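You operate a simulated robot arm through the tools that you are given. There is no shell and no other tool. Be economical: measure what you need, move in short steps, check, and stop when the job is done.

The job below is to be done with a simulated robot arm. You get a single attempt, and the scene is never put back.

JOB
Put things in order on the square table top. At the end: the teal jar stands where the yellow battery stood; the tree piece is on the blue saucer; the green sachet stands on top of the black ink cartridge; the yellow battery stands where the tree piece stood; whatever was shut is shut again. Leave all else as you found it, and nothing knocked over.

Only the result counts: the job must be done as asked and must still hold three seconds after the hand-in. Knocking over, shifting, dropping, spilling or breaking anything else fails it.

ROBOT AND FRAMES
A 6-joint arm with a two-finger parallel gripper, fixed in place. Base frame: the origin is at the foot of the arm, x ahead of it, y to its left, z up; the work surface is at about z = 0. Lengths are in mm, angles in degrees, forces in N, time in s.
With the tool pointing down near the work surface it reaches from about 140 to 580 mm from the base axis. Its first joint turns from -66.0 to 66.0 degrees. Payload 2.1 kg.
The tool frame sits at the grasp point between the pads (the TCP): z along the fingers, y along the line on which they close. The tips reach 30 mm beyond it. The gripper opens to 94 mm. The fingers are 28 mm wide and 10 mm thick; the gripper's body (50 by 96 mm) begins 55 mm behind the TCP.
Orientation is told as [roll, pitch, yaw] about the base's x, y, z axes, in that order, counted from this pose: with the fingers straight down and closing along the base's y, the tool's x points along the base's -x, its y along +y and its z along -z.

CONTROLS
- The arm moves only by the tool apply_moves. Its arguments are lists of equal length, an entry for each row: "angular": the turn, a rotation vector about the base's x, y, z in units of 6 degrees (1.0 is 6 degrees), a list of three; "linear": the shift along the base's x, y, z in units of 40 mm (1.0 is 40 mm), a list of three; "gripper": the closure in counts, from 0 (fully open) to 255 (shut). In form: {"angular": [[wx, wy, wz], ...], "linear": [[tx, ty, tz], ...], "gripper": [gripper, ...]}. A call has 1 to 10 rows; each row shifts and turns the commanded pose from where the row before left it. A call with a number of a shift or a turn outside -1 to 1 is refused whole. Rows are played at 5 a second. More than 50 mm and 8.6 degrees between two rows, or a gripper value outside its range, and nothing of the call is played. A pose out of reach is approached as far as the arm can. The call stops where the force on the tool passes 40 N (or 10 N more than at its start, if that is more) or the arm is blocked; 0.2 s more then pass. Each finger travels about 72 mm/s and halts on what it meets, pressing with about 21 N; the grip force reading is that of the motor and also rises with nothing between the fingers. The clock runs only during rows and for 0.2 s after the last one: add rows that do not move to give the fingers time. It gives the time, the measured TCP pose, the force on the tool (base axes), the opening and the grip force at its end, in the units of the frame above (readings bear some noise), with the torque about the TCP (base axes, N m) and any sound that the robot's microphone picked up.
- Cameras (640 x 400 px; columns grow to the right, rows downward): "scene" is fixed at [57.2, -374.6, 479.8]; the picture's right is [0.74, -0.67, 0.00], its down [-0.42, -0.47, -0.78] and it looks along [0.52, 0.57, -0.63] (base axes); focal length 302 px, centre (320, 200). "wrist" rides on the gripper at [76, 14, -103] in the tool frame; the picture's right is [-0.18, 0.98, 0.00], its down [-0.75, -0.14, -0.64] and it looks along [-0.63, -0.12, 0.77] (tool axes); focal length 243 px, centre (320, 200). There is no depth. A picture from a camera that has moved, and an enlarged one, comes with that camera's place and axes in the base frame and with its lens.
- snapshot(camera): a new picture of that camera. The clock stands still meanwhile.
- enlarge(camera, box): a new picture of the part [left, top, right, bottom] of that camera's present view, enlarged. The clock stands still meanwhile.
- close_job(): hands the job in; it is judged then, once.

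Work in short steps. Places have to be worked out from the pictures, the camera data and where the tool is seen: move nearer, look again, correct. Check each grasp and each placing, and mend what went wrong. You have 120 turns and 64 pictures in all, those below and enlarged ones among them. Open the gripper and draw the arm clear of the work before you hand the job in, unless the task says otherwise; then end with one line.

The tools are called after "Emit:" by a JSON object that holds its "method" and its "body". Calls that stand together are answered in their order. apply_moves: Moves the arm, as the interface text tells. Its arguments: {"type":"object","properties":{"angular":{"type":"array","items":{"type":"array","items":{"type":"number"}}},"linear":{"type":"array","items":{"type":"array","items":{"type":"number"}}},"gripper":{"type":"array","items":{"type":"number"}}},"required":["angular","linear","gripper"]} The other tools are called the same way: snapshot (camera) takes a picture; enlarge (camera, box) takes an enlarged picture of a part of a camera's view; close_job () hands the job in.

At the start:

```text
time: 0.0
position: [274.9, 18.7, 255.3]
tcp_rot: [0.1, 0.0, -0.1]
force: [0.4, 0.8, -0.7]
torque: [0.02, 0.02, -0.01]
gripper_width: 94.2
grip_force: 0.2
```

scene: 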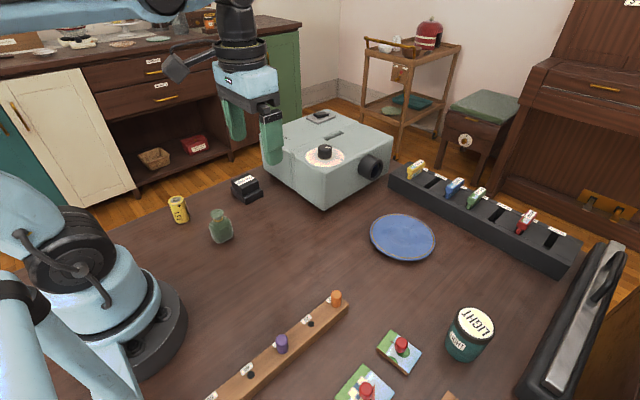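
wrist: 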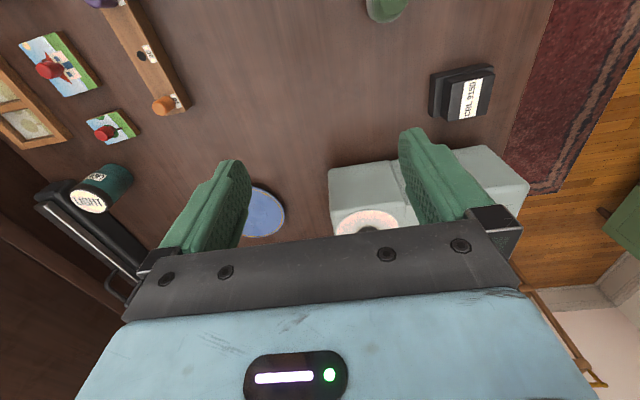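

The scene shows a battery, a glass jar, a black cartridge, a projector-like box, a saucer, knobbed pieces and a LIGHT pot. I'll enlarge to identify them.

Emit:
{"method": "enlarge", "body": {"camera": "scene", "box": [140, 140, 300, 260]}}

Emit:
{"method": "enlarge", "body": {"camera": "scene", "box": [320, 280, 520, 400]}}

Emit:
{"method": "enlarge", "body": {"camera": "scene", "box": [380, 140, 600, 280]}}

Emit:
{"method": "enlarge", "body": {"camera": "wrist", "box": [0, 0, 240, 240]}}

```text
3.33 times, centred on (220, 200) of scene
camera zoom: at [57.2, -374.6, 479.8], right [0.74, -0.67, 0.0], down [-0.42, -0.47, -0.78], along [0.52, 0.57, -0.63], focal length 1007 px, centre (653, 200)
```

zoom: 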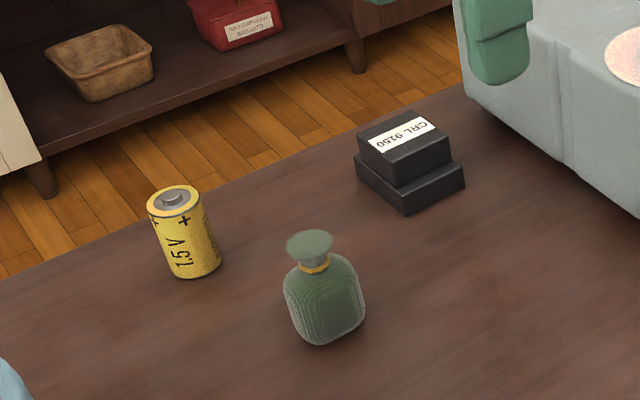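

```text
3.20 times, centred on (420, 340) of scene
camera zoom: at [57.2, -374.6, 479.8], right [0.74, -0.67, 0.0], down [-0.42, -0.47, -0.78], along [0.52, 0.57, -0.63], focal length 967 px, centre (0, -248)
```

zoom: 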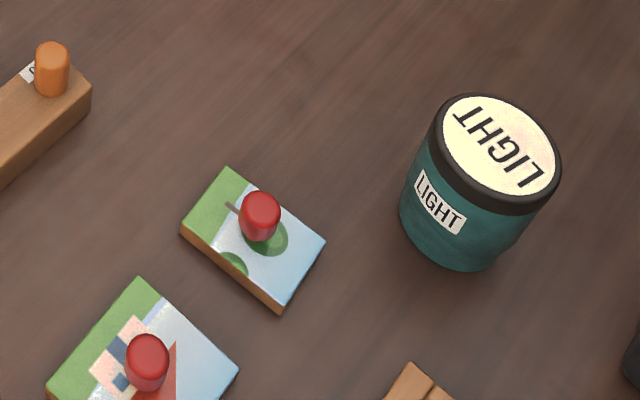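

```text
2.86 times, centred on (490, 210) of scene
camera zoom: at [57.2, -374.6, 479.8], right [0.74, -0.67, 0.0], down [-0.42, -0.47, -0.78], along [0.52, 0.57, -0.63], focal length 863 px, centre (-166, 171)
```

zoom: 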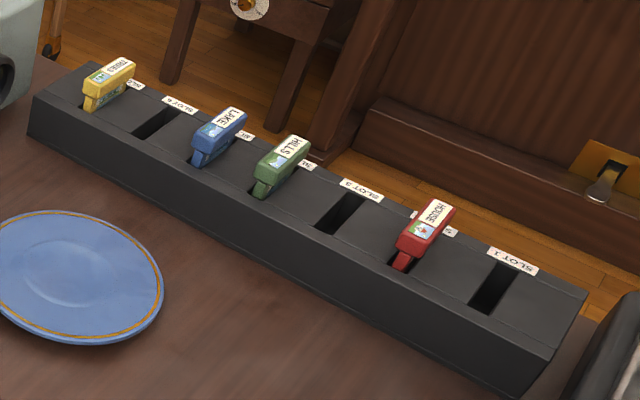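

```text
1.67 times, centred on (120, 120) of wrist
camera zoom: at [196.3, 33.5, 357.5], right [0.18, 0.98, 0.0], down [0.75, -0.14, 0.64], along [0.63, -0.12, -0.77], focal length 404 px, centre (653, 333)
```

zoom: 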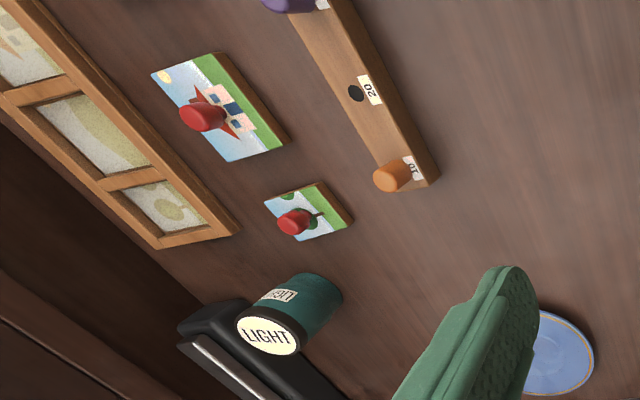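

The tree piece is the small knobbed piece, and the teal jar is the LIGHT jar. No sachet is visible, so it is probably inside something shut. I'll look at the grey box and the black thing on the right.

Emit:
{"method": "enlarge", "body": {"camera": "scene", "box": [250, 95, 410, 215]}}

Emit:
{"method": "enlarge", "body": {"camera": "scene", "box": [500, 230, 640, 400]}}

```text
3.33 times, centred on (330, 155) of scene
camera zoom: at [57.2, -374.6, 479.8], right [0.74, -0.67, 0.0], down [-0.42, -0.47, -0.78], along [0.52, 0.57, -0.63], focal length 1007 px, centre (287, 350)
```

zoom: 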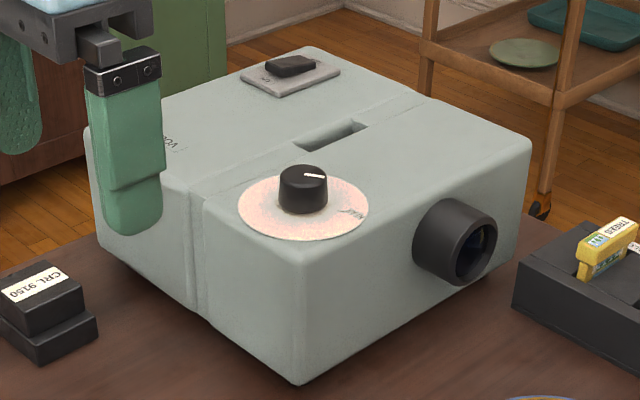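

```text
2.35 times, centred on (570, 315) of scene
camera zoom: at [57.2, -374.6, 479.8], right [0.74, -0.67, 0.0], down [-0.42, -0.47, -0.78], along [0.52, 0.57, -0.63], focal length 711 px, centre (-268, -71)
```

zoom: 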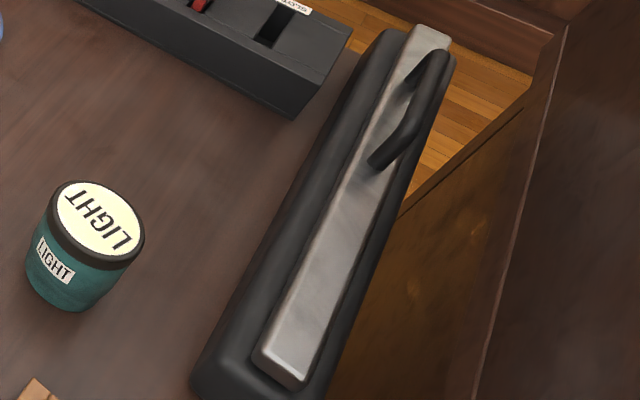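

This is a slide projector, and the sachet is not in sight; it is likely in the jar. I'll move over to the right-hand side to look at that area from the wrist.

Emit:
{"method": "apply_moves", "body": {"angular": [[0, 0, 0], [0, 0, 0], [0, 0, 0], [0, 0, 0], [0, 0, 0], [0, 0, 0], [0, 0, 0], [0, 0, 0]], "linear": [[0, -0.95, 0.2], [0, -0.95, 0.2], [0, -0.95, 0.2], [0, -0.95, 0.2], [0, -0.95, 0], [0, -0.95, 0], [0, -0.95, 0], [0, -0.95, 0]], "gripper": [0, 0, 0, 0, 0, 0, 0, 0]}}

Emit:
{"method": "snapshot", "body": {"camera": "wrist"}}

Emit:
{"method": "snapshot", "body": {"camera": "scene"}}

```text
time: 1.8
position: [275.1, -287.1, 284.6]
tcp_rot: [0.1, -0.2, 0.0]
force: [0.0, -0.4, -0.2]
torque: [-0.03, -0.02, -0.03]
gripper_width: 93.8
grip_force: 0.1
```

```text
55 pictures are left
camera wrist: at [196.6, -273.9, 386.9], right [0.18, 0.98, 0.0], down [0.75, -0.14, 0.64], along [0.63, -0.12, -0.77], focal length 243 px, centre (320, 200)
```

wrist: 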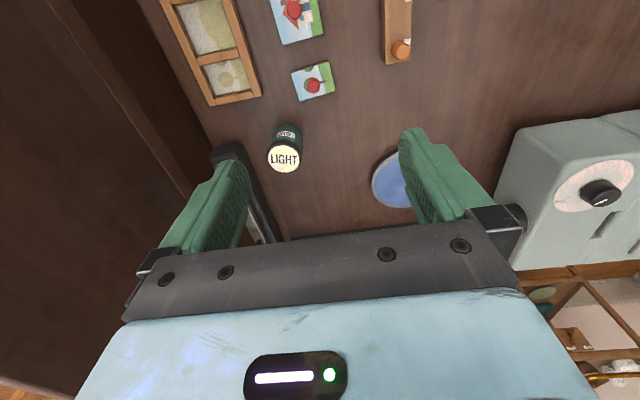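

```text
54 pictures are left
```

scene: 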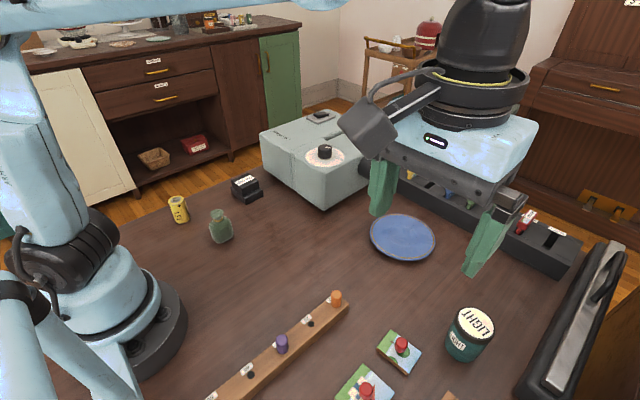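

The jar is at about (366, -362), with its lid top at z of about 72. I'll move closer for a good look at it.

Emit:
{"method": "apply_moves", "body": {"angular": [[0, 0, 0], [0, 0, 0], [0, 0, 0]], "linear": [[-0.3, -0.4, -0.8], [-0.3, -0.4, -0.8], [-0.1, -0.3, -0.8]], "gripper": [0, 0, 0]}}

Emit:
{"method": "snapshot", "body": {"camera": "wrist"}}

```text
time: 2.6
position: [242.3, -330.4, 189.5]
tcp_rot: [0.1, -0.1, 0.0]
force: [-0.6, 0.2, 0.0]
torque: [0.0, 0.0, 0.0]
gripper_width: 94.0
grip_force: 0.1
```

```text
53 pictures are left
camera wrist: at [164.1, -316.6, 290.9], right [0.18, 0.98, 0.0], down [0.75, -0.14, 0.64], along [0.63, -0.12, -0.77], focal length 243 px, centre (320, 200)
```

wrist: 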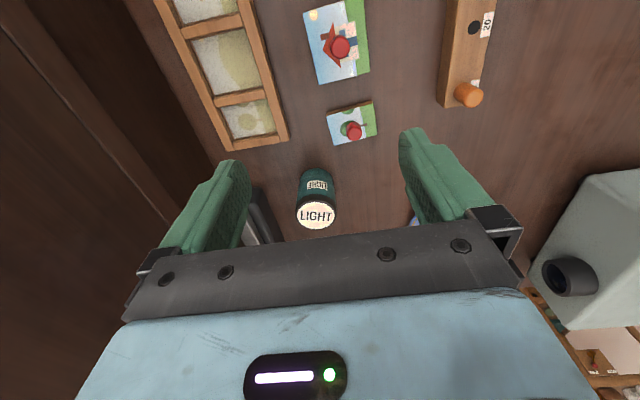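

I'll start with the tree piece, so I'm enlarging it to measure it.

Emit:
{"method": "enlarge", "body": {"camera": "wrist", "box": [270, 80, 430, 180]}}

Emit:
{"method": "enlarge", "body": {"camera": "wrist", "box": [230, 150, 390, 250]}}

```text
4.00 times, centred on (350, 130) of wrist
camera zoom: at [164.1, -316.6, 290.9], right [0.18, 0.98, 0.0], down [0.75, -0.14, 0.64], along [0.63, -0.12, -0.77], focal length 970 px, centre (200, 480)
```

zoom: 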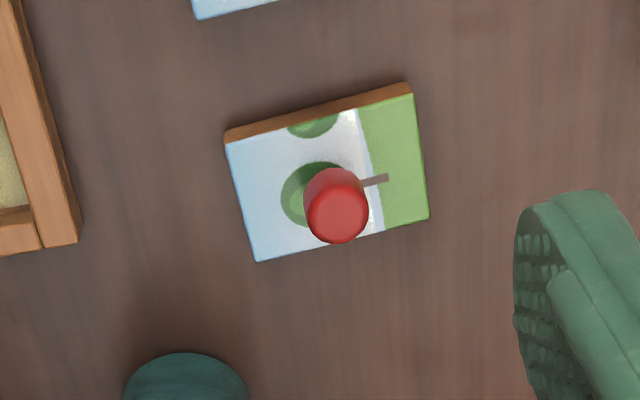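

```text
4.00 times, centred on (310, 200) of wrist
camera zoom: at [164.1, -316.6, 290.9], right [0.18, 0.98, 0.0], down [0.75, -0.14, 0.64], along [0.63, -0.12, -0.77], focal length 970 px, centre (360, 200)
```

zoom: 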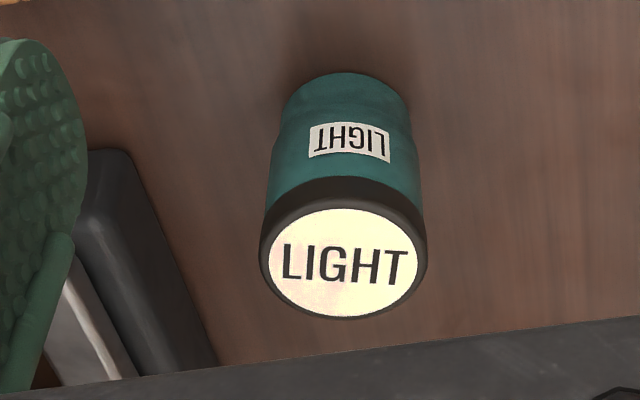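

The tree piece is centred at about (287.7, -301), with the knob on its centre and the knob top at z of about 31. I'll move above it with the fingers half closed and check the alignment.

Emit:
{"method": "apply_moves", "body": {"angular": [[0, 0, 0], [0, 0, 0], [0, 0, 0], [0, 0, 0]], "linear": [[0.4, 0.25, -0.6], [0.4, 0.25, -0.9], [0.335, 0.235, -0.9], [0, 0, 0]], "gripper": [130, 130, 130, 130]}}

Emit:
{"method": "snapshot", "body": {"camera": "wrist"}}

```text
time: 3.6
position: [292.9, -300.9, 94.6]
tcp_rot: [0.2, -0.1, -0.1]
force: [-0.4, -0.4, -0.6]
torque: [-0.01, 0.03, -0.02]
gripper_width: 46.1
grip_force: 0.1
```

```text
50 pictures are left
camera wrist: at [214.2, -286.9, 196.7], right [0.18, 0.98, 0.0], down [0.75, -0.14, 0.64], along [0.63, -0.12, -0.77], focal length 243 px, centre (320, 200)
```

wrist: 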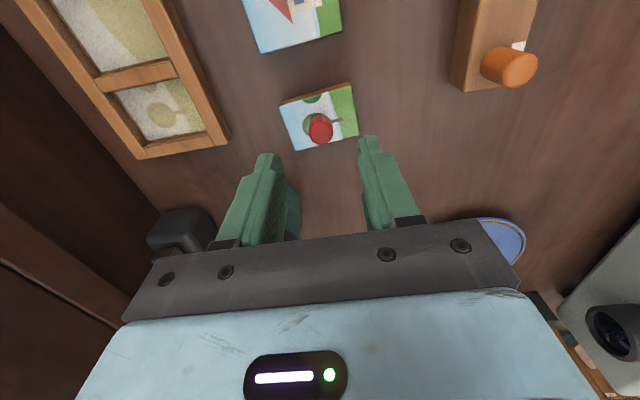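

The knob lies at x of about 284–287 and the reading is offset from the command. I'll go straight down to z=70 and re-read after a pause.

Emit:
{"method": "apply_moves", "body": {"angular": [[0, 0, 0], [0, 0, 0], [0, 0, 0]], "linear": [[-0.12, 0, -0.6], [0, 0, 0], [0, 0, 0]], "gripper": [130, 130, 130]}}

Emit:
{"method": "enlarge", "body": {"camera": "wrist", "box": [220, 60, 420, 240]}}

```text
time: 4.4
position: [286.9, -300.1, 69.6]
tcp_rot: [0.1, -0.1, 0.0]
force: [-0.5, -0.1, -0.4]
torque: [0.0, -0.01, 0.02]
gripper_width: 46.0
grip_force: 0.0
```

```text
2.22 times, centred on (320, 150) of wrist
camera zoom: at [208.8, -286.3, 172.1], right [0.18, 0.98, 0.0], down [0.75, -0.14, 0.64], along [0.63, -0.12, -0.77], focal length 539 px, centre (320, 311)
```

zoom: 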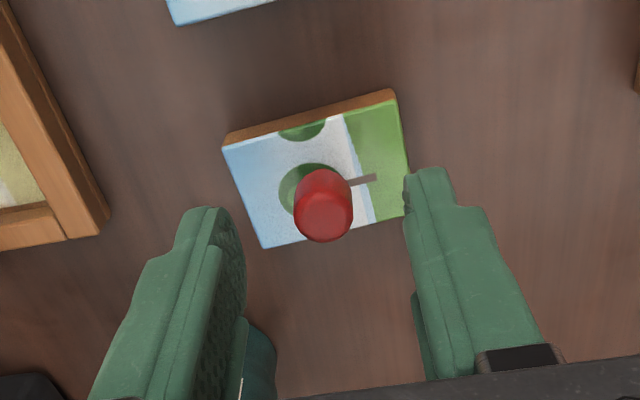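

The knob is at (288, -300), between the fingers. I'll descend to z of about 43 and close.

Emit:
{"method": "apply_moves", "body": {"angular": [[0, 0, 0], [0, 0, 0], [0, 0, 0], [0, 0, 0], [0, 0, 0], [0, 0, 0]], "linear": [[0.02, 0, -0.35], [0, 0, -0.3], [0, 0, 0], [0, 0, 0], [0, 0, 0], [0, 0, 0]], "gripper": [130, 130, 130, 255, 255, 255]}}

Emit:
{"method": "enlarge", "body": {"camera": "wrist", "box": [220, 60, 420, 240]}}

```text
time: 5.8
position: [287.0, -299.7, 45.2]
tcp_rot: [0.1, -0.1, 0.0]
force: [0.8, 0.4, 0.1]
torque: [0.01, 0.02, -0.02]
gripper_width: 16.2
grip_force: 20.9
```

```text
2.22 times, centred on (320, 150) of wrist
camera zoom: at [209.7, -286.1, 146.9], right [0.18, 0.98, 0.0], down [0.75, -0.14, 0.64], along [0.63, -0.12, -0.77], focal length 539 px, centre (320, 311)
```

zoom: 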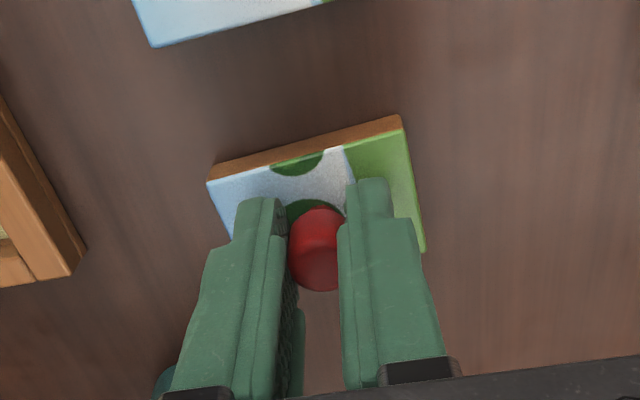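

Knob gripped (16.2 mm). I'll lift and carry it towards the saucer.

Emit:
{"method": "apply_moves", "body": {"angular": [[0, 0, 0], [0, 0, 0], [0, 0, 0], [0, 0, 0], [0, 0, 0], [0, 0, 0], [0, 0, 0], [0, 0, 0]], "linear": [[0, 0, 0.7], [0, 0, 0.9], [0.5, 0.5, 0.4], [0.8, 0.6, 0], [0.8, 0.6, 0], [0.8, 0.6, 0], [0.8, 0.6, 0], [0, 0, 0]], "gripper": [255, 255, 255, 255, 255, 255, 255, 255]}}

Emit:
{"method": "snapshot", "body": {"camera": "wrist"}}

Emit:
{"method": "snapshot", "body": {"camera": "scene"}}

```text
time: 7.6
position: [436.9, -184.8, 125.1]
tcp_rot: [0.2, -0.1, -0.1]
force: [-0.9, 0.7, -0.5]
torque: [-0.01, -0.01, -0.02]
gripper_width: 16.2
grip_force: 21.4
```

```text
47 pictures are left
camera wrist: at [358.5, -170.9, 227.7], right [0.19, 0.98, 0.0], down [0.75, -0.14, 0.64], along [0.63, -0.12, -0.77], focal length 243 px, centre (320, 200)
```

wrist: 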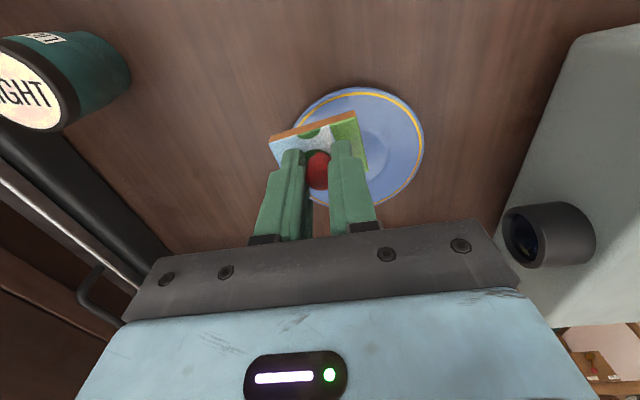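

```text
46 pictures are left
```

scene: 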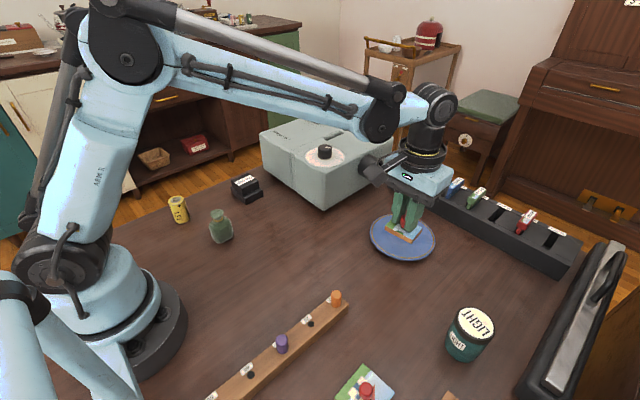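

The saucer's centre is about (489, -159). I'll move there, staying above it, and take another look.

Emit:
{"method": "apply_moves", "body": {"angular": [[0, 0, 0], [0, 0, 0], [0, 0, 0], [0, 0, 0]], "linear": [[0.65, 0.32, 0], [0.65, 0.32, -0.6], [0, 0, -0.5], [0, 0, 0]], "gripper": [255, 255, 255, 255]}}

Emit:
{"method": "snapshot", "body": {"camera": "wrist"}}

Emit:
{"method": "enlarge", "body": {"camera": "scene", "box": [340, 180, 480, 280]}}

```text
time: 8.6
position: [486.0, -157.8, 81.2]
tcp_rot: [0.2, -0.1, 0.0]
force: [1.1, 0.7, -0.7]
torque: [0.0, 0.03, -0.01]
gripper_width: 16.1
grip_force: 21.4
```

```text
45 pictures are left
camera wrist: at [408.7, -143.5, 182.9], right [0.18, 0.98, 0.0], down [0.75, -0.14, 0.64], along [0.63, -0.12, -0.77], focal length 243 px, centre (320, 200)
```

wrist: 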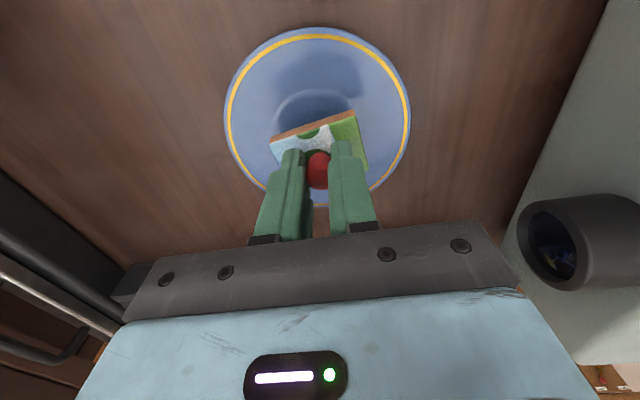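

```text
4.00 times, centred on (410, 230) of scene
camera zoom: at [57.2, -374.6, 479.8], right [0.74, -0.67, 0.0], down [-0.42, -0.47, -0.78], along [0.52, 0.57, -0.63], focal length 1208 px, centre (-40, 80)
```

zoom: 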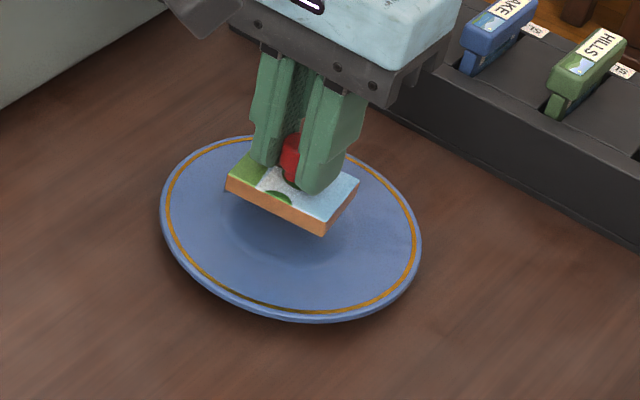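

The saucer centre is about (491, -155). I'll nudge over and lower in small steps until contact (expected at TCP z of about 50).

Emit:
{"method": "apply_moves", "body": {"angular": [[0, 0, 0], [0, 0, 0], [0, 0, 0], [0, 0, 0]], "linear": [[0.12, 0.07, -0.2], [0, 0, -0.25], [0, 0, -0.12], [0, 0, 0]], "gripper": [255, 255, 255, 255]}}

Emit:
{"method": "enlarge", "body": {"camera": "scene", "box": [340, 180, 480, 280]}}

```text
time: 9.6
position: [492.5, -154.0, 59.3]
tcp_rot: [0.0, -0.1, -0.1]
force: [0.6, -4.5, 18.8]
torque: [-0.28, -0.09, -0.05]
gripper_width: 16.0
grip_force: 21.2
```

```text
4.00 times, centred on (410, 230) of scene
camera zoom: at [57.1, -374.6, 479.8], right [0.74, -0.67, 0.0], down [-0.42, -0.47, -0.78], along [0.52, 0.57, -0.63], focal length 1208 px, centre (-40, 80)
```

zoom: 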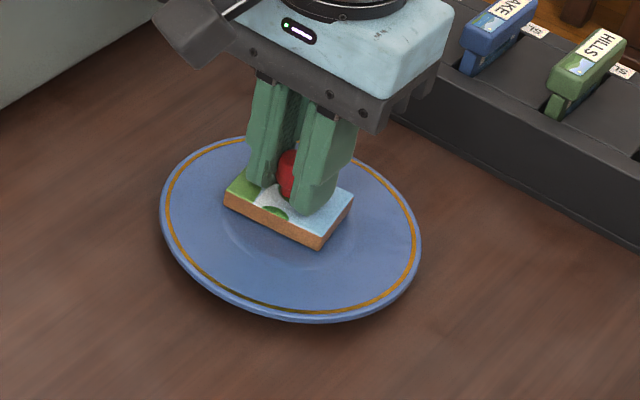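

Contact is at about 19 N, with the piece resting somewhere on the plate. I'll check from the wrist before releasing.

Emit:
{"method": "snapshot", "body": {"camera": "wrist"}}

```text
42 pictures are left
camera wrist: at [415.5, -139.7, 161.0], right [0.19, 0.98, 0.0], down [0.75, -0.14, 0.64], along [0.63, -0.12, -0.77], focal length 243 px, centre (320, 200)
```

wrist: 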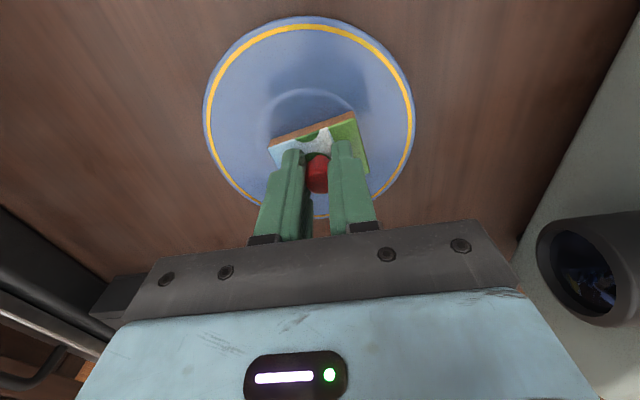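

The piece sits a little beyond the well. I'll lift slightly, shift (-9, -7) mm, and lower again.

Emit:
{"method": "apply_moves", "body": {"angular": [[0, 0, 0], [0, 0, 0], [0, 0, 0], [0, 0, 0], [0, 0, 0]], "linear": [[0, 0, 0.3], [-0.22, -0.17, 0], [0, 0, -0.2], [0, 0, -0.1], [0, 0, 0]], "gripper": [255, 255, 255, 255, 255]}}

Emit:
{"method": "enlarge", "body": {"camera": "scene", "box": [340, 180, 480, 280]}}

```text
time: 10.8
position: [483.4, -161.0, 58.2]
tcp_rot: [0.0, -0.1, -0.1]
force: [-1.9, -2.1, 13.9]
torque: [-0.05, -0.04, -0.06]
gripper_width: 16.5
grip_force: 20.7
```

```text
4.00 times, centred on (410, 230) of scene
camera zoom: at [57.2, -374.6, 479.8], right [0.74, -0.67, 0.0], down [-0.42, -0.47, -0.78], along [0.52, 0.57, -0.63], focal length 1208 px, centre (-40, 80)
```

zoom: 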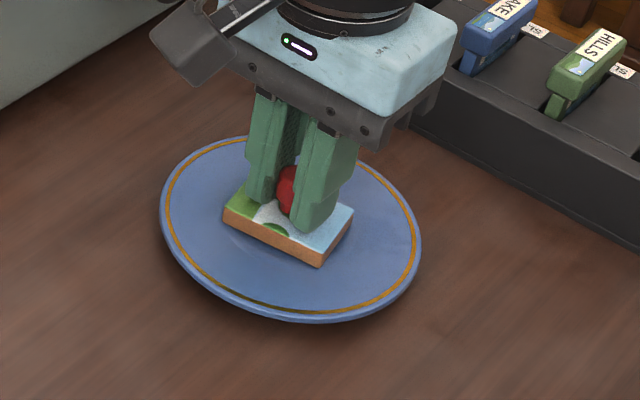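

Now it's centred with little torque. I'll release and rise.

Emit:
{"method": "apply_moves", "body": {"angular": [[0, 0, 0], [0, 0, 0], [0, 0, 0], [0, 0, 0], [0, 0, 0], [0, 0, 0]], "linear": [[0, 0, 0], [0, 0, 0], [0, 0, 0.4], [0, 0, 0.8], [0, 0, 0.9], [0, 0, 0.5]], "gripper": [170, 150, 150, 150, 150, 150]}}

Emit:
{"method": "enlarge", "body": {"camera": "scene", "box": [340, 180, 480, 280]}}

```text
time: 12.2
position: [484.3, -159.7, 164.3]
tcp_rot: [0.1, -0.2, 0.0]
force: [0.1, -0.1, 0.2]
torque: [-0.04, 0.02, -0.02]
gripper_width: 38.8
grip_force: 0.1
```

```text
4.00 times, centred on (410, 230) of scene
camera zoom: at [57.2, -374.6, 479.8], right [0.74, -0.67, 0.0], down [-0.42, -0.47, -0.78], along [0.52, 0.57, -0.63], focal length 1208 px, centre (-40, 80)
```

zoom: 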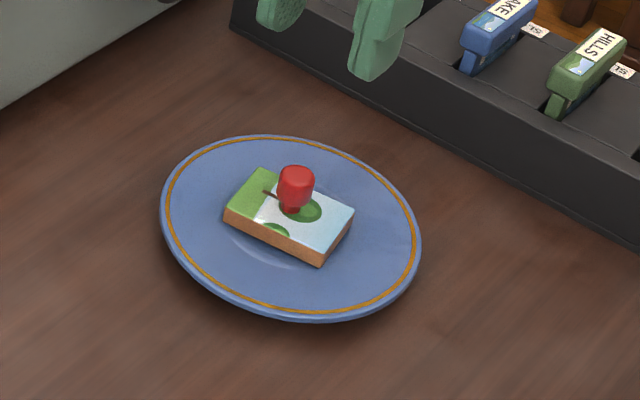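

The tree piece is on the saucer. Next the battery at about (167, 222): I'll travel there high, retreating in x first.

Emit:
{"method": "apply_moves", "body": {"angular": [[0, 0, 0], [0, 0, 0], [0, 0, 0], [0, 0, 0], [0, 0, 0], [0, 0, 0], [0, 0, 0]], "linear": [[-0.84, 0.21, 0.31], [-0.84, 0.21, 0.31], [-0.84, 0.21, 0.31], [-0.84, 0.21, 0.31], [-0.84, 0.21, 0.31], [-0.84, 0.21, 0.31], [-0.84, 0.21, 0.31]], "gripper": [60, 60, 60, 60, 60, 60, 60]}}

Emit:
{"method": "apply_moves", "body": {"angular": [[0, 0, 0], [0, 0, 0], [0, 0, 0], [0, 0, 0], [0, 0, 0], [0, 0, 0], [0, 0, 0], [0, 0, 0], [0, 0, 0], [0, 0, 0]], "linear": [[-0.25, 0.85, 0], [-0.25, 0.85, -0.1], [-0.25, 0.85, -0.1], [-0.25, 0.85, -0.1], [-0.25, 0.85, -0.1], [-0.25, 0.85, -0.1], [-0.25, 0.85, -0.1], [-0.25, 0.85, -0.1], [-0.25, 0.85, -0.1], [0, 0, 0]], "gripper": [60, 60, 60, 60, 60, 60, 60, 60, 60, 60]}}

Emit:
{"method": "snapshot", "body": {"camera": "wrist"}}

```text
time: 13.8
position: [248.7, -104.4, 250.5]
tcp_rot: [0.0, -0.1, -0.1]
force: [0.0, -0.9, 0.2]
torque: [0.0, -0.03, 0.0]
gripper_width: 71.9
grip_force: 0.0
```

```text
time: 16.0
position: [159.4, 207.8, 213.5]
tcp_rot: [0.2, -0.1, -0.1]
force: [-0.1, -0.3, 0.4]
torque: [-0.04, 0.0, -0.03]
gripper_width: 71.9
grip_force: 0.0
```

```text
39 pictures are left
camera wrist: at [81.5, 222.0, 316.6], right [0.19, 0.98, 0.0], down [0.75, -0.14, 0.64], along [0.63, -0.12, -0.77], focal length 243 px, centre (320, 200)
```

wrist: 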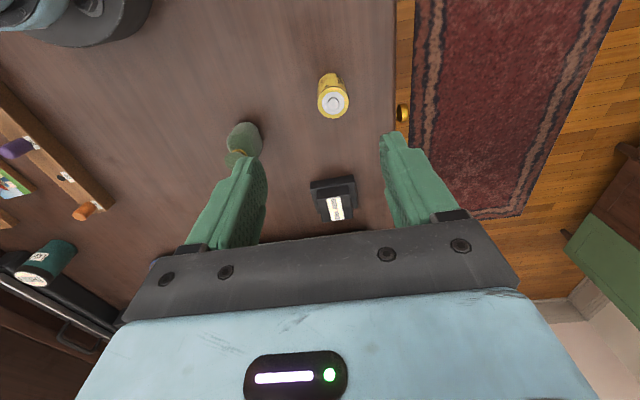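

Battery centre is about (168, 220), with its top at z of about 58. I'll move above it and check alignment.

Emit:
{"method": "apply_moves", "body": {"angular": [[0, 0, 0], [0, 0, 0], [0, 0, 0], [0, 0, 0], [0, 0, 0]], "linear": [[0.22, 0.3, -0.6], [0, 0, -0.9], [0, 0, -0.7], [0, 0, -0.2], [0, 0, 0]], "gripper": [60, 60, 60, 60, 60]}}

Emit:
{"method": "enlarge", "body": {"camera": "wrist", "box": [200, 40, 440, 240]}}

```text
time: 17.2
position: [167.2, 218.4, 119.2]
tcp_rot: [0.1, 0.0, -0.1]
force: [0.5, -0.1, -0.3]
torque: [0.01, 0.03, 0.04]
gripper_width: 71.9
grip_force: 0.0
```

```text
2.00 times, centred on (320, 140) of wrist
camera zoom: at [89.5, 232.1, 221.4], right [0.18, 0.98, 0.0], down [0.75, -0.14, 0.64], along [0.63, -0.12, -0.77], focal length 485 px, centre (320, 320)
```

zoom: 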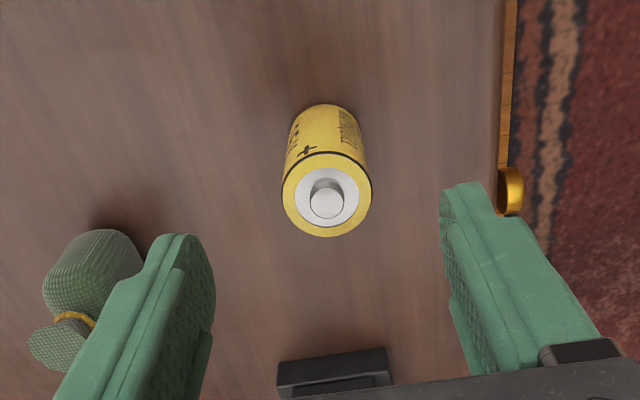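

Aligned within a couple of mm. I'll descend to z of about 40 and grip.

Emit:
{"method": "apply_moves", "body": {"angular": [[0, 0, 0], [0, 0, 0], [0, 0, 0], [0, 0, 0], [0, 0, 0], [0, 0, 0], [0, 0, 0], [0, 0, 0]], "linear": [[0, 0.03, -0.8], [0, 0, -0.8], [0, 0, -0.37], [0, 0, 0], [0, 0, 0], [0, 0, 0], [0, 0, 0], [0, 0, 0]], "gripper": [80, 80, 80, 80, 255, 255, 255, 255]}}

Emit:
{"method": "enlarge", "body": {"camera": "wrist", "box": [200, 40, 440, 240]}}

```text
time: 19.0
position: [165.6, 217.4, 42.4]
tcp_rot: [0.1, -0.1, 0.1]
force: [-0.7, 0.2, -0.3]
torque: [-0.01, 0.05, 0.0]
gripper_width: 34.1
grip_force: 21.0
```

```text
2.00 times, centred on (320, 140) of wrist
camera zoom: at [86.9, 232.3, 144.5], right [0.18, 0.98, 0.0], down [0.75, -0.14, 0.64], along [0.63, -0.12, -0.77], focal length 485 px, centre (320, 320)
```

zoom: 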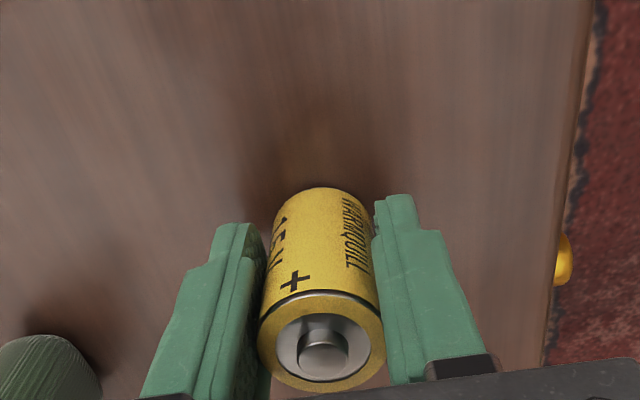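

Gripped (34.1 mm). I'll lift it straight up and carry it to the tree spot (287.5, -300.5).

Emit:
{"method": "apply_moves", "body": {"angular": [[0, 0, 0], [0, 0, 0], [0, 0, 0], [0, 0, 0], [0, 0, 0], [0, 0, 0], [0, 0, 0], [0, 0, 0]], "linear": [[0, 0, 0.6], [0, 0, 0.9], [0, 0, 0.9], [0, 0, 0.9], [0.4, -0.8, 0], [0.4, -0.9, 0], [0.3, -0.9, 0], [0.3, -0.9, 0]], "gripper": [255, 255, 255, 255, 255, 255, 255, 255]}}

Emit:
{"method": "apply_moves", "body": {"angular": [[0, 0, 0], [0, 0, 0], [0, 0, 0], [0, 0, 0], [0, 0, 0], [0, 0, 0], [0, 0, 0], [0, 0, 0], [0, 0, 0], [0, 0, 0]], "linear": [[0.3, -0.95, 0], [0.3, -0.95, 0], [0.3, -0.95, 0], [0.3, -0.95, 0], [0.2, -0.95, 0], [0.1, -0.95, 0], [0.1, -0.95, 0], [0, -0.95, 0], [0, -0.95, 0], [0, 0, 0]], "gripper": [255, 255, 255, 255, 255, 255, 255, 255, 255, 255]}}

Emit:
{"method": "snapshot", "body": {"camera": "wrist"}}

```text
time: 20.8
position: [225.1, 75.3, 172.4]
tcp_rot: [0.1, -0.1, -0.1]
force: [0.6, 0.0, -0.5]
torque: [0.03, 0.0, 0.03]
gripper_width: 34.5
grip_force: 21.0
```

```text
time: 23.0
position: [286.1, -266.8, 173.7]
tcp_rot: [0.1, -0.2, 0.1]
force: [-0.6, -0.1, -1.8]
torque: [-0.02, 0.0, -0.02]
gripper_width: 34.5
grip_force: 21.0
```

```text
36 pictures are left
camera wrist: at [208.3, -252.4, 275.1], right [0.18, 0.98, 0.0], down [0.75, -0.14, 0.64], along [0.63, -0.12, -0.77], focal length 243 px, centre (320, 200)
```

wrist: 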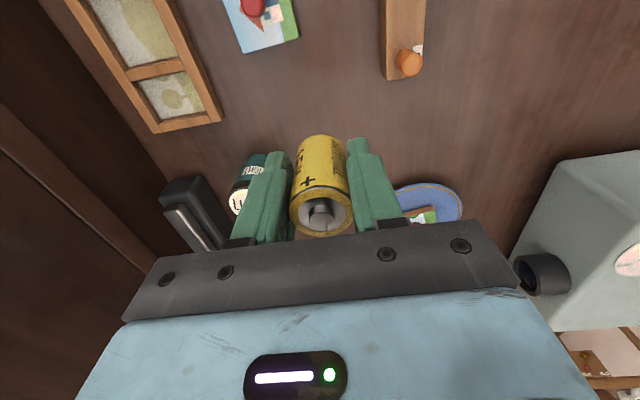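

I'll shift to (287.3, -300.3), descend and set it down gently.

Emit:
{"method": "apply_moves", "body": {"angular": [[0, 0, 0], [0, 0, 0], [0, 0, 0], [0, 0, 0], [0, 0, 0], [0, 0, 0], [0, 0, 0]], "linear": [[0.03, -0.84, 0], [0, 0, -0.9], [0, 0, -0.9], [0, 0, -0.9], [0, 0, -0.3], [0, 0, 0], [0, 0, 0]], "gripper": [255, 255, 255, 255, 255, 255, 255]}}

Emit:
{"method": "snapshot", "body": {"camera": "scene"}}

```text
time: 24.6
position: [286.2, -301.2, 57.0]
tcp_rot: [0.1, -0.1, 0.0]
force: [-0.1, -0.5, -2.2]
torque: [0.01, 0.0, -0.02]
gripper_width: 34.6
grip_force: 21.4
```

```text
35 pictures are left
```

scene: 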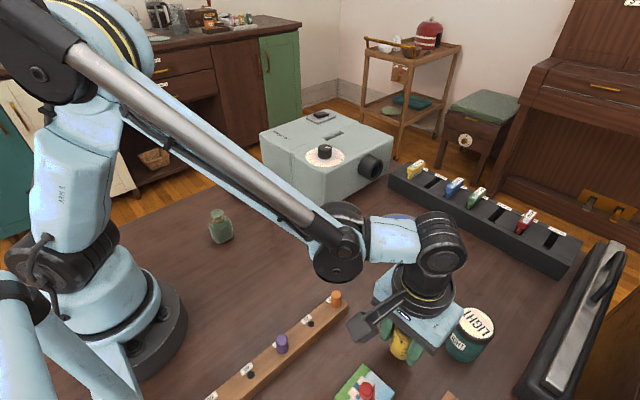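

About 14 mm above the table. I'll lower the rest gently.

Emit:
{"method": "apply_moves", "body": {"angular": [[0, 0, 0], [0, 0, 0], [0, 0, 0]], "linear": [[0.02, 0, -0.25], [0, 0, -0.08], [0, 0, 0]], "gripper": [255, 255, 255]}}

```text
time: 25.4
position: [286.8, -300.2, 43.5]
tcp_rot: [0.1, -0.1, 0.0]
force: [0.3, -0.1, -2.0]
torque: [0.02, 0.01, 0.02]
gripper_width: 34.7
grip_force: 21.0
```

Not yet touching; lowering by about 1 mm per row.

Emit:
{"method": "apply_moves", "body": {"angular": [[0, 0, 0], [0, 0, 0], [0, 0, 0]], "linear": [[0, 0, -0.03], [0, 0, -0.02], [0, 0, 0]], "gripper": [255, 255, 255]}}

```text
time: 26.2
position: [286.9, -301.2, 41.1]
tcp_rot: [0.1, -0.2, 0.0]
force: [3.1, 1.1, 14.4]
torque: [0.01, -0.15, -0.01]
gripper_width: 32.7
grip_force: 21.0
```

Contact. Release and rise.

Emit:
{"method": "apply_moves", "body": {"angular": [[0, 0, 0], [0, 0, 0], [0, 0, 0], [0, 0, 0], [0, 0, 0], [0, 0, 0], [0, 0, 0]], "linear": [[0, 0, 0.02], [0, 0, 0], [0, 0, 0], [0, 0, 0.5], [0, 0, 0.8], [0, 0, 0.9], [0, 0, 0.9]], "gripper": [120, 80, 80, 80, 80, 80, 60]}}

Emit:
{"method": "snapshot", "body": {"camera": "scene"}}

Emit:
{"method": "snapshot", "body": {"camera": "wrist"}}

```text
time: 27.8
position: [290.0, -299.0, 164.6]
tcp_rot: [0.1, -0.1, 0.0]
force: [-0.2, -1.0, -0.2]
torque: [-0.01, 0.0, -0.01]
gripper_width: 71.7
grip_force: 0.2
```

```text
34 pictures are left
```

scene: 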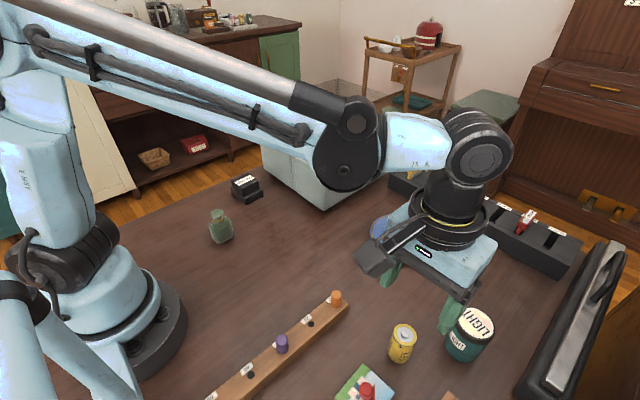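

```text
33 pictures are left
camera wrist: at [211.2, -284.5, 266.5], right [0.18, 0.98, 0.0], down [0.75, -0.14, 0.64], along [0.63, -0.12, -0.77], focal length 243 px, centre (320, 200)
```

wrist: 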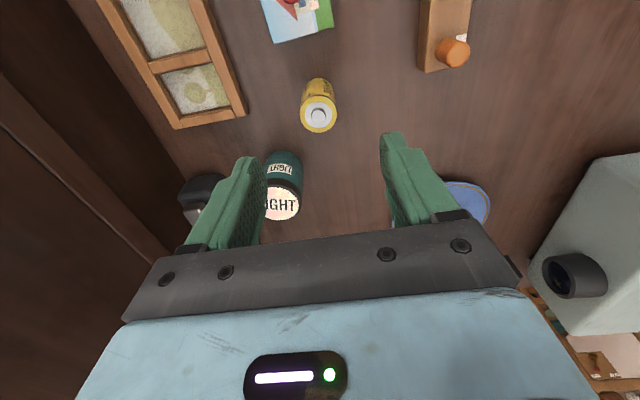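

The battery stands at the tree spot. Next the whole teal jar: I'll move above it at about (366, -359) and check alignment.

Emit:
{"method": "apply_moves", "body": {"angular": [[0, 0, 0], [0, 0, 0], [0, 0, 0], [0, 0, 0]], "linear": [[0.6, -0.5, 0], [0.65, -0.5, 0], [0.65, -0.5, -0.5], [0, 0, 0]], "gripper": [20, 20, 20, 20]}}

Emit:
{"method": "snapshot", "body": {"camera": "wrist"}}

```text
time: 28.8
position: [363.3, -360.9, 143.1]
tcp_rot: [0.1, -0.1, -0.1]
force: [0.5, -0.9, -0.7]
torque: [0.03, -0.01, 0.01]
gripper_width: 86.6
grip_force: 0.0
```

```text
32 pictures are left
camera wrist: at [285.5, -346.0, 245.1], right [0.18, 0.98, 0.0], down [0.75, -0.14, 0.64], along [0.63, -0.12, -0.77], focal length 243 px, centre (320, 200)
```

wrist: 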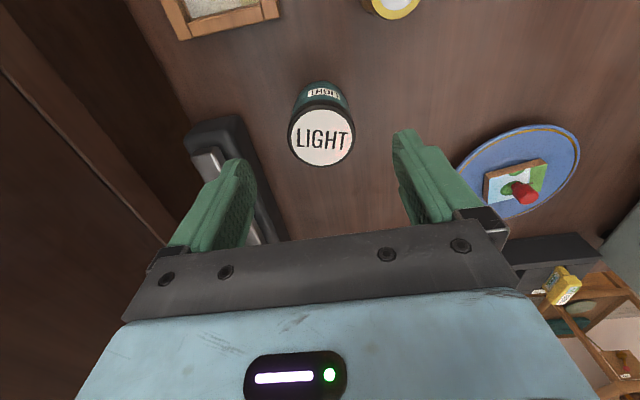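

The jar centre is (366, -360), well aligned. I'll descend to body height (z of about 37), opening held at 86 mm.

Emit:
{"method": "apply_moves", "body": {"angular": [[0, 0, 0], [0, 0, 0], [0, 0, 0], [0, 0, 0]], "linear": [[0.06, 0.02, -0.9], [0, 0, -0.9], [0, 0, -0.8], [0, 0, 0]], "gripper": [20, 20, 20, 20]}}

Emit:
{"method": "snapshot", "body": {"camera": "wrist"}}

```text
time: 29.8
position: [366.6, -360.5, 39.0]
tcp_rot: [0.0, -0.1, 0.0]
force: [0.2, 0.1, 0.6]
torque: [0.02, -0.03, 0.01]
gripper_width: 86.4
grip_force: 0.0
```

```text
31 pictures are left
camera wrist: at [288.2, -345.4, 141.9], right [0.18, 0.98, 0.0], down [0.75, -0.14, 0.64], along [0.63, -0.12, -0.77], focal length 243 px, centre (320, 200)
```

wrist: 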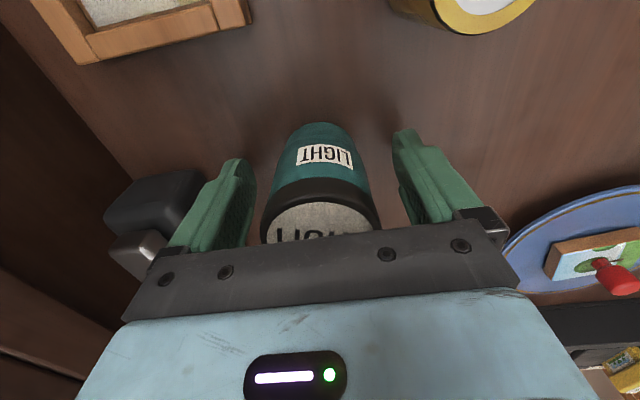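

Everything's clear; I close on the jar.

Emit:
{"method": "apply_moves", "body": {"angular": [[0, 0, 0], [0, 0, 0], [0, 0, 0], [0, 0, 0], [0, 0, 0]], "linear": [[0, 0, 0], [0, 0, 0], [0, 0, 0], [0, 0, 0.25], [0, 0, 0]], "gripper": [255, 255, 255, 255, 255]}}

Emit:
{"method": "snapshot", "body": {"camera": "wrist"}}

```text
time: 31.0
position: [364.8, -359.4, 50.3]
tcp_rot: [0.1, -0.1, 0.1]
force: [0.4, -0.3, -2.3]
torque: [0.02, 0.02, -0.01]
gripper_width: 53.5
grip_force: 21.2
```

```text
30 pictures are left
camera wrist: at [287.6, -345.1, 151.5], right [0.18, 0.98, 0.0], down [0.75, -0.14, 0.64], along [0.63, -0.12, -0.77], focal length 243 px, centre (320, 200)
```

wrist: 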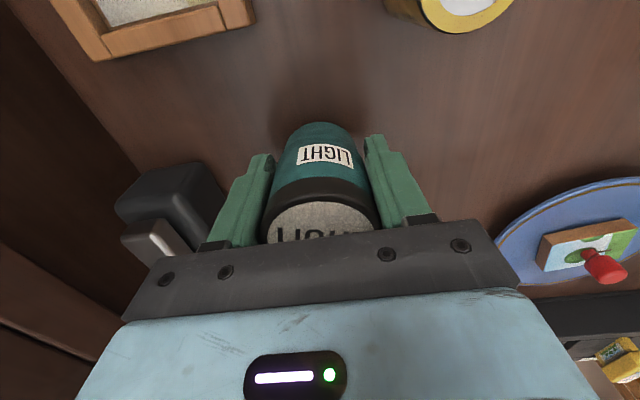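

The jar lifts whole. I'll carry it high to the battery spot.

Emit:
{"method": "apply_moves", "body": {"angular": [[0, 0, 0], [0, 0, 0], [0, 0, 0], [0, 0, 0], [0, 0, 0], [0, 0, 0], [0, 0, 0], [0, 0, 0], [0, 0, 0], [0, 0, 0]], "linear": [[0, 0, 0.9], [0, 0, 0.9], [0, 0, 0.9], [0, 0.3, 0.3], [-0.3, 0.9, 0], [-0.3, 0.9, 0], [-0.3, 0.9, 0], [-0.3, 0.9, 0], [-0.3, 0.9, 0], [-0.3, 0.9, 0]], "gripper": [255, 255, 255, 255, 255, 255, 255, 255, 255, 255]}}

Emit:
{"method": "apply_moves", "body": {"angular": [[0, 0, 0], [0, 0, 0], [0, 0, 0], [0, 0, 0], [0, 0, 0], [0, 0, 0], [0, 0, 0], [0, 0, 0], [0, 0, 0], [0, 0, 0]], "linear": [[-0.3, 0.9, 0], [-0.3, 0.9, 0], [-0.3, 0.9, 0], [-0.3, 0.9, 0], [-0.3, 0.9, 0], [-0.3, 0.9, 0], [-0.3, 0.9, 0], [-0.3, 0.9, 0], [-0.3, 0.9, 0], [0, 0, 0]], "gripper": [255, 255, 255, 255, 255, 255, 255, 255, 255, 255]}}

Emit:
{"method": "snapshot", "body": {"camera": "wrist"}}

```text
time: 33.2
position: [296.7, -129.4, 168.2]
tcp_rot: [0.0, -0.1, -0.1]
force: [0.5, -0.7, -1.0]
torque: [0.03, 0.0, 0.01]
gripper_width: 53.7
grip_force: 20.5
```

```text
time: 35.4
position: [188.4, 196.7, 169.2]
tcp_rot: [0.1, -0.2, -0.1]
force: [0.7, -0.2, -1.5]
torque: [-0.03, -0.02, -0.03]
gripper_width: 53.9
grip_force: 21.3
```

```text
29 pictures are left
camera wrist: at [109.8, 211.1, 271.9], right [0.19, 0.98, 0.0], down [0.75, -0.14, 0.64], along [0.63, -0.12, -0.77], focal length 243 px, centre (320, 200)
```

wrist: 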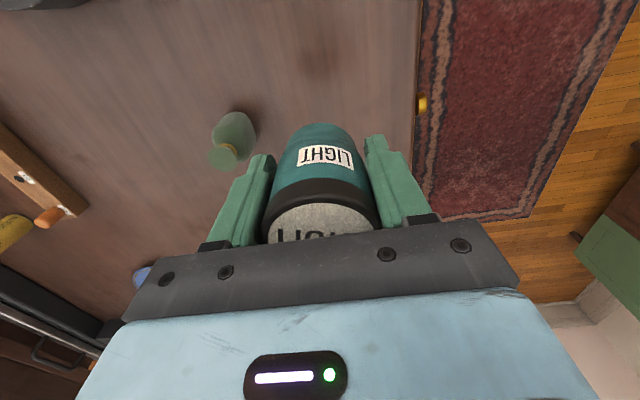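

I'll shift to (166.5, 219) and descend to about 5 mm above the table.

Emit:
{"method": "apply_moves", "body": {"angular": [[0, 0, 0], [0, 0, 0], [0, 0, 0], [0, 0, 0], [0, 0, 0], [0, 0, 0]], "linear": [[-0.54, 0.56, 0], [0, 0, -0.9], [0, 0, -0.9], [0, 0, -0.9], [0, 0, -0.4], [0, 0, 0]], "gripper": [255, 255, 255, 255, 255, 255]}}

```text
time: 36.8
position: [167.3, 215.2, 45.2]
tcp_rot: [0.1, -0.2, 0.0]
force: [0.3, 0.2, -2.1]
torque: [0.0, 0.0, 0.0]
gripper_width: 53.8
grip_force: 20.7
```

Adjusting y by +2 and lowering to touch.

Emit:
{"method": "apply_moves", "body": {"angular": [[0, 0, 0], [0, 0, 0], [0, 0, 0], [0, 0, 0]], "linear": [[0, 0.06, -0.08], [0, 0, -0.04], [0, 0, -0.02], [0, 0, 0]], "gripper": [255, 255, 255, 255]}}

```text
time: 37.8
position: [166.3, 218.0, 39.1]
tcp_rot: [0.0, 0.0, -0.1]
force: [-1.3, -4.0, 17.8]
torque: [-0.01, -0.15, 0.01]
gripper_width: 53.8
grip_force: 20.6
```

Touching down. Release and rise to lid height plus clearance, then look.

Emit:
{"method": "apply_moves", "body": {"angular": [[0, 0, 0], [0, 0, 0], [0, 0, 0], [0, 0, 0], [0, 0, 0], [0, 0, 0], [0, 0, 0]], "linear": [[0, 0, 0.02], [0, 0, 0], [0, 0, 0], [0, 0, 0.6], [0, 0, 0.9], [0, 0, 0.7], [0, 0, 0]], "gripper": [80, 30, 30, 30, 30, 30, 30]}}

Emit:
{"method": "snapshot", "body": {"camera": "wrist"}}

Emit:
{"method": "enlarge", "body": {"camera": "scene", "box": [120, 120, 300, 260]}}

```text
time: 39.4
position: [165.2, 217.5, 131.6]
tcp_rot: [0.0, -0.1, 0.0]
force: [1.0, -0.3, -0.8]
torque: [0.03, -0.01, -0.01]
gripper_width: 83.0
grip_force: 0.0
```

```text
28 pictures are left
camera wrist: at [86.9, 231.6, 233.9], right [0.18, 0.98, 0.0], down [0.75, -0.14, 0.64], along [0.63, -0.12, -0.77], focal length 243 px, centre (320, 200)
```

wrist: 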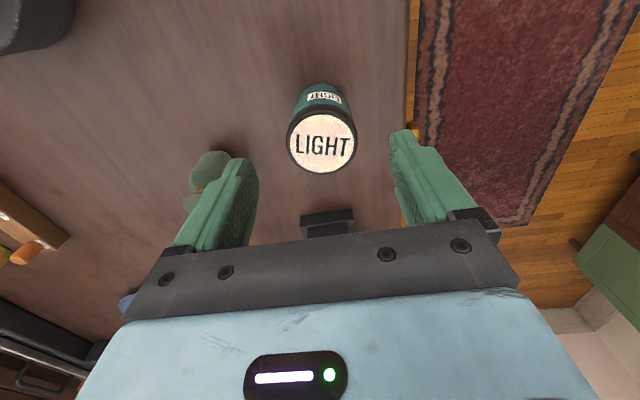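

```text
2.86 times, centred on (210, 190) of scene
camera zoom: at [57.2, -374.6, 479.8], right [0.74, -0.67, 0.0], down [-0.42, -0.47, -0.78], along [0.52, 0.57, -0.63], focal length 863 px, centre (634, 229)
```

zoom: 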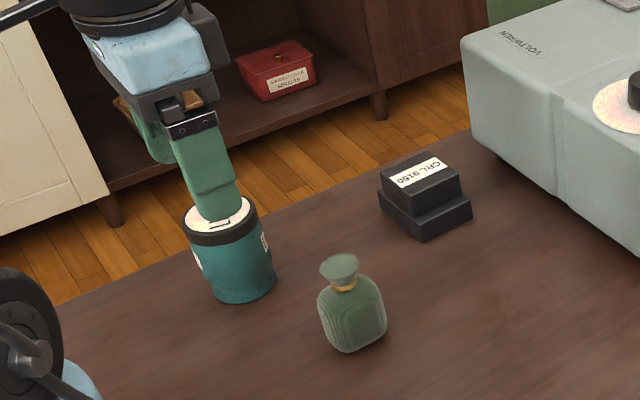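

The jar stands at the battery spot. Now I'll grip just the lid (tips at z of about 60), then pull up slightly and watch.

Emit:
{"method": "apply_moves", "body": {"angular": [[0, 0, 0], [0, 0, 0], [0, 0, 0], [0, 0, 0], [0, 0, 0], [0, 0, 0]], "linear": [[0.03, 0.03, -0.6], [0, 0, -0.37], [0, 0, 0], [0, 0, 0], [0, 0, 0], [0, 0, 0]], "gripper": [30, 30, 30, 255, 255, 255]}}

Emit:
{"method": "enlarge", "body": {"camera": "wrist", "box": [200, 60, 440, 240]}}

```text
time: 40.8
position: [166.2, 219.0, 92.1]
tcp_rot: [0.1, -0.1, 0.1]
force: [0.3, -0.4, 0.2]
torque: [-0.01, 0.03, 0.0]
gripper_width: 51.0
grip_force: 20.5
```

```text
2.22 times, centred on (320, 150) of wrist
camera zoom: at [87.4, 233.3, 194.1], right [0.18, 0.98, 0.0], down [0.75, -0.14, 0.64], along [0.63, -0.12, -0.77], focal length 539 px, centre (320, 311)
```

zoom: 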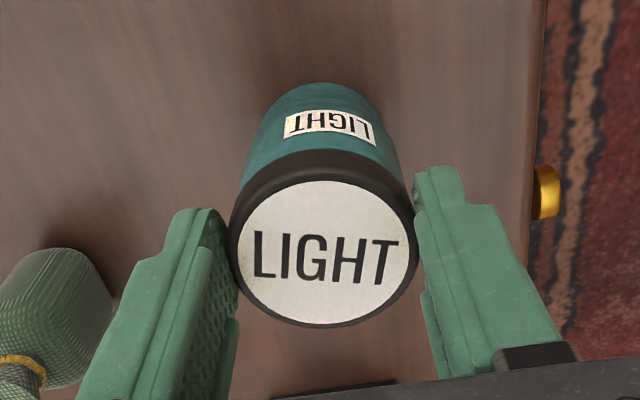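

Gripping the lid at its rim. Pull up 6 mm and check whether the jar follows.

Emit:
{"method": "apply_moves", "body": {"angular": [[0, 0, 0], [0, 0, 0], [0, 0, 0]], "linear": [[0, 0, 0.08], [0, 0, 0.08], [0, 0, 0]], "gripper": [255, 255, 255]}}

Emit:
{"method": "enlarge", "body": {"camera": "wrist", "box": [200, 60, 440, 240]}}

```text
time: 41.6
position: [165.3, 220.0, 98.5]
tcp_rot: [0.2, -0.1, 0.0]
force: [0.3, -0.2, -1.8]
torque: [0.01, 0.0, 0.01]
gripper_width: 51.3
grip_force: 20.6
```

```text
2.22 times, centred on (320, 150) of wrist
camera zoom: at [87.6, 233.5, 200.7], right [0.18, 0.98, 0.0], down [0.75, -0.14, 0.64], along [0.63, -0.12, -0.77], focal length 539 px, centre (320, 311)
```

zoom: 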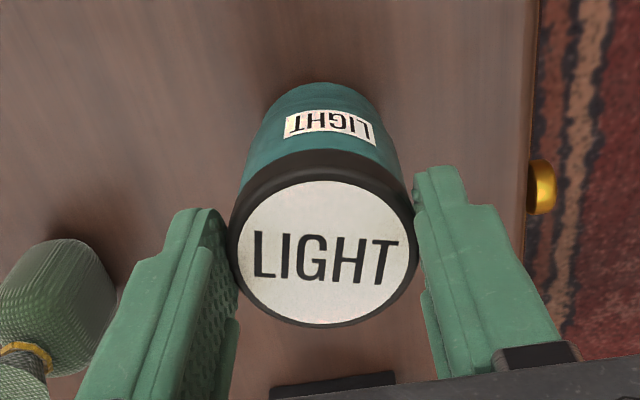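

The jar follows its lid, so it isn't a plain lift-off lid. I'll set it back down, and before twisting, look at areas not seen yet for the sachet.

Emit:
{"method": "apply_moves", "body": {"angular": [[0, 0, 0], [0, 0, 0], [0, 0, 0]], "linear": [[0, 0, -0.1], [0, 0, -0.06], [0, 0, 0]], "gripper": [255, 255, 255]}}

```text
time: 42.4
position: [165.9, 219.8, 90.7]
tcp_rot: [0.1, -0.1, 0.0]
force: [-1.5, -0.6, 18.7]
torque: [-0.15, -0.01, -0.06]
gripper_width: 51.1
grip_force: 21.0
```

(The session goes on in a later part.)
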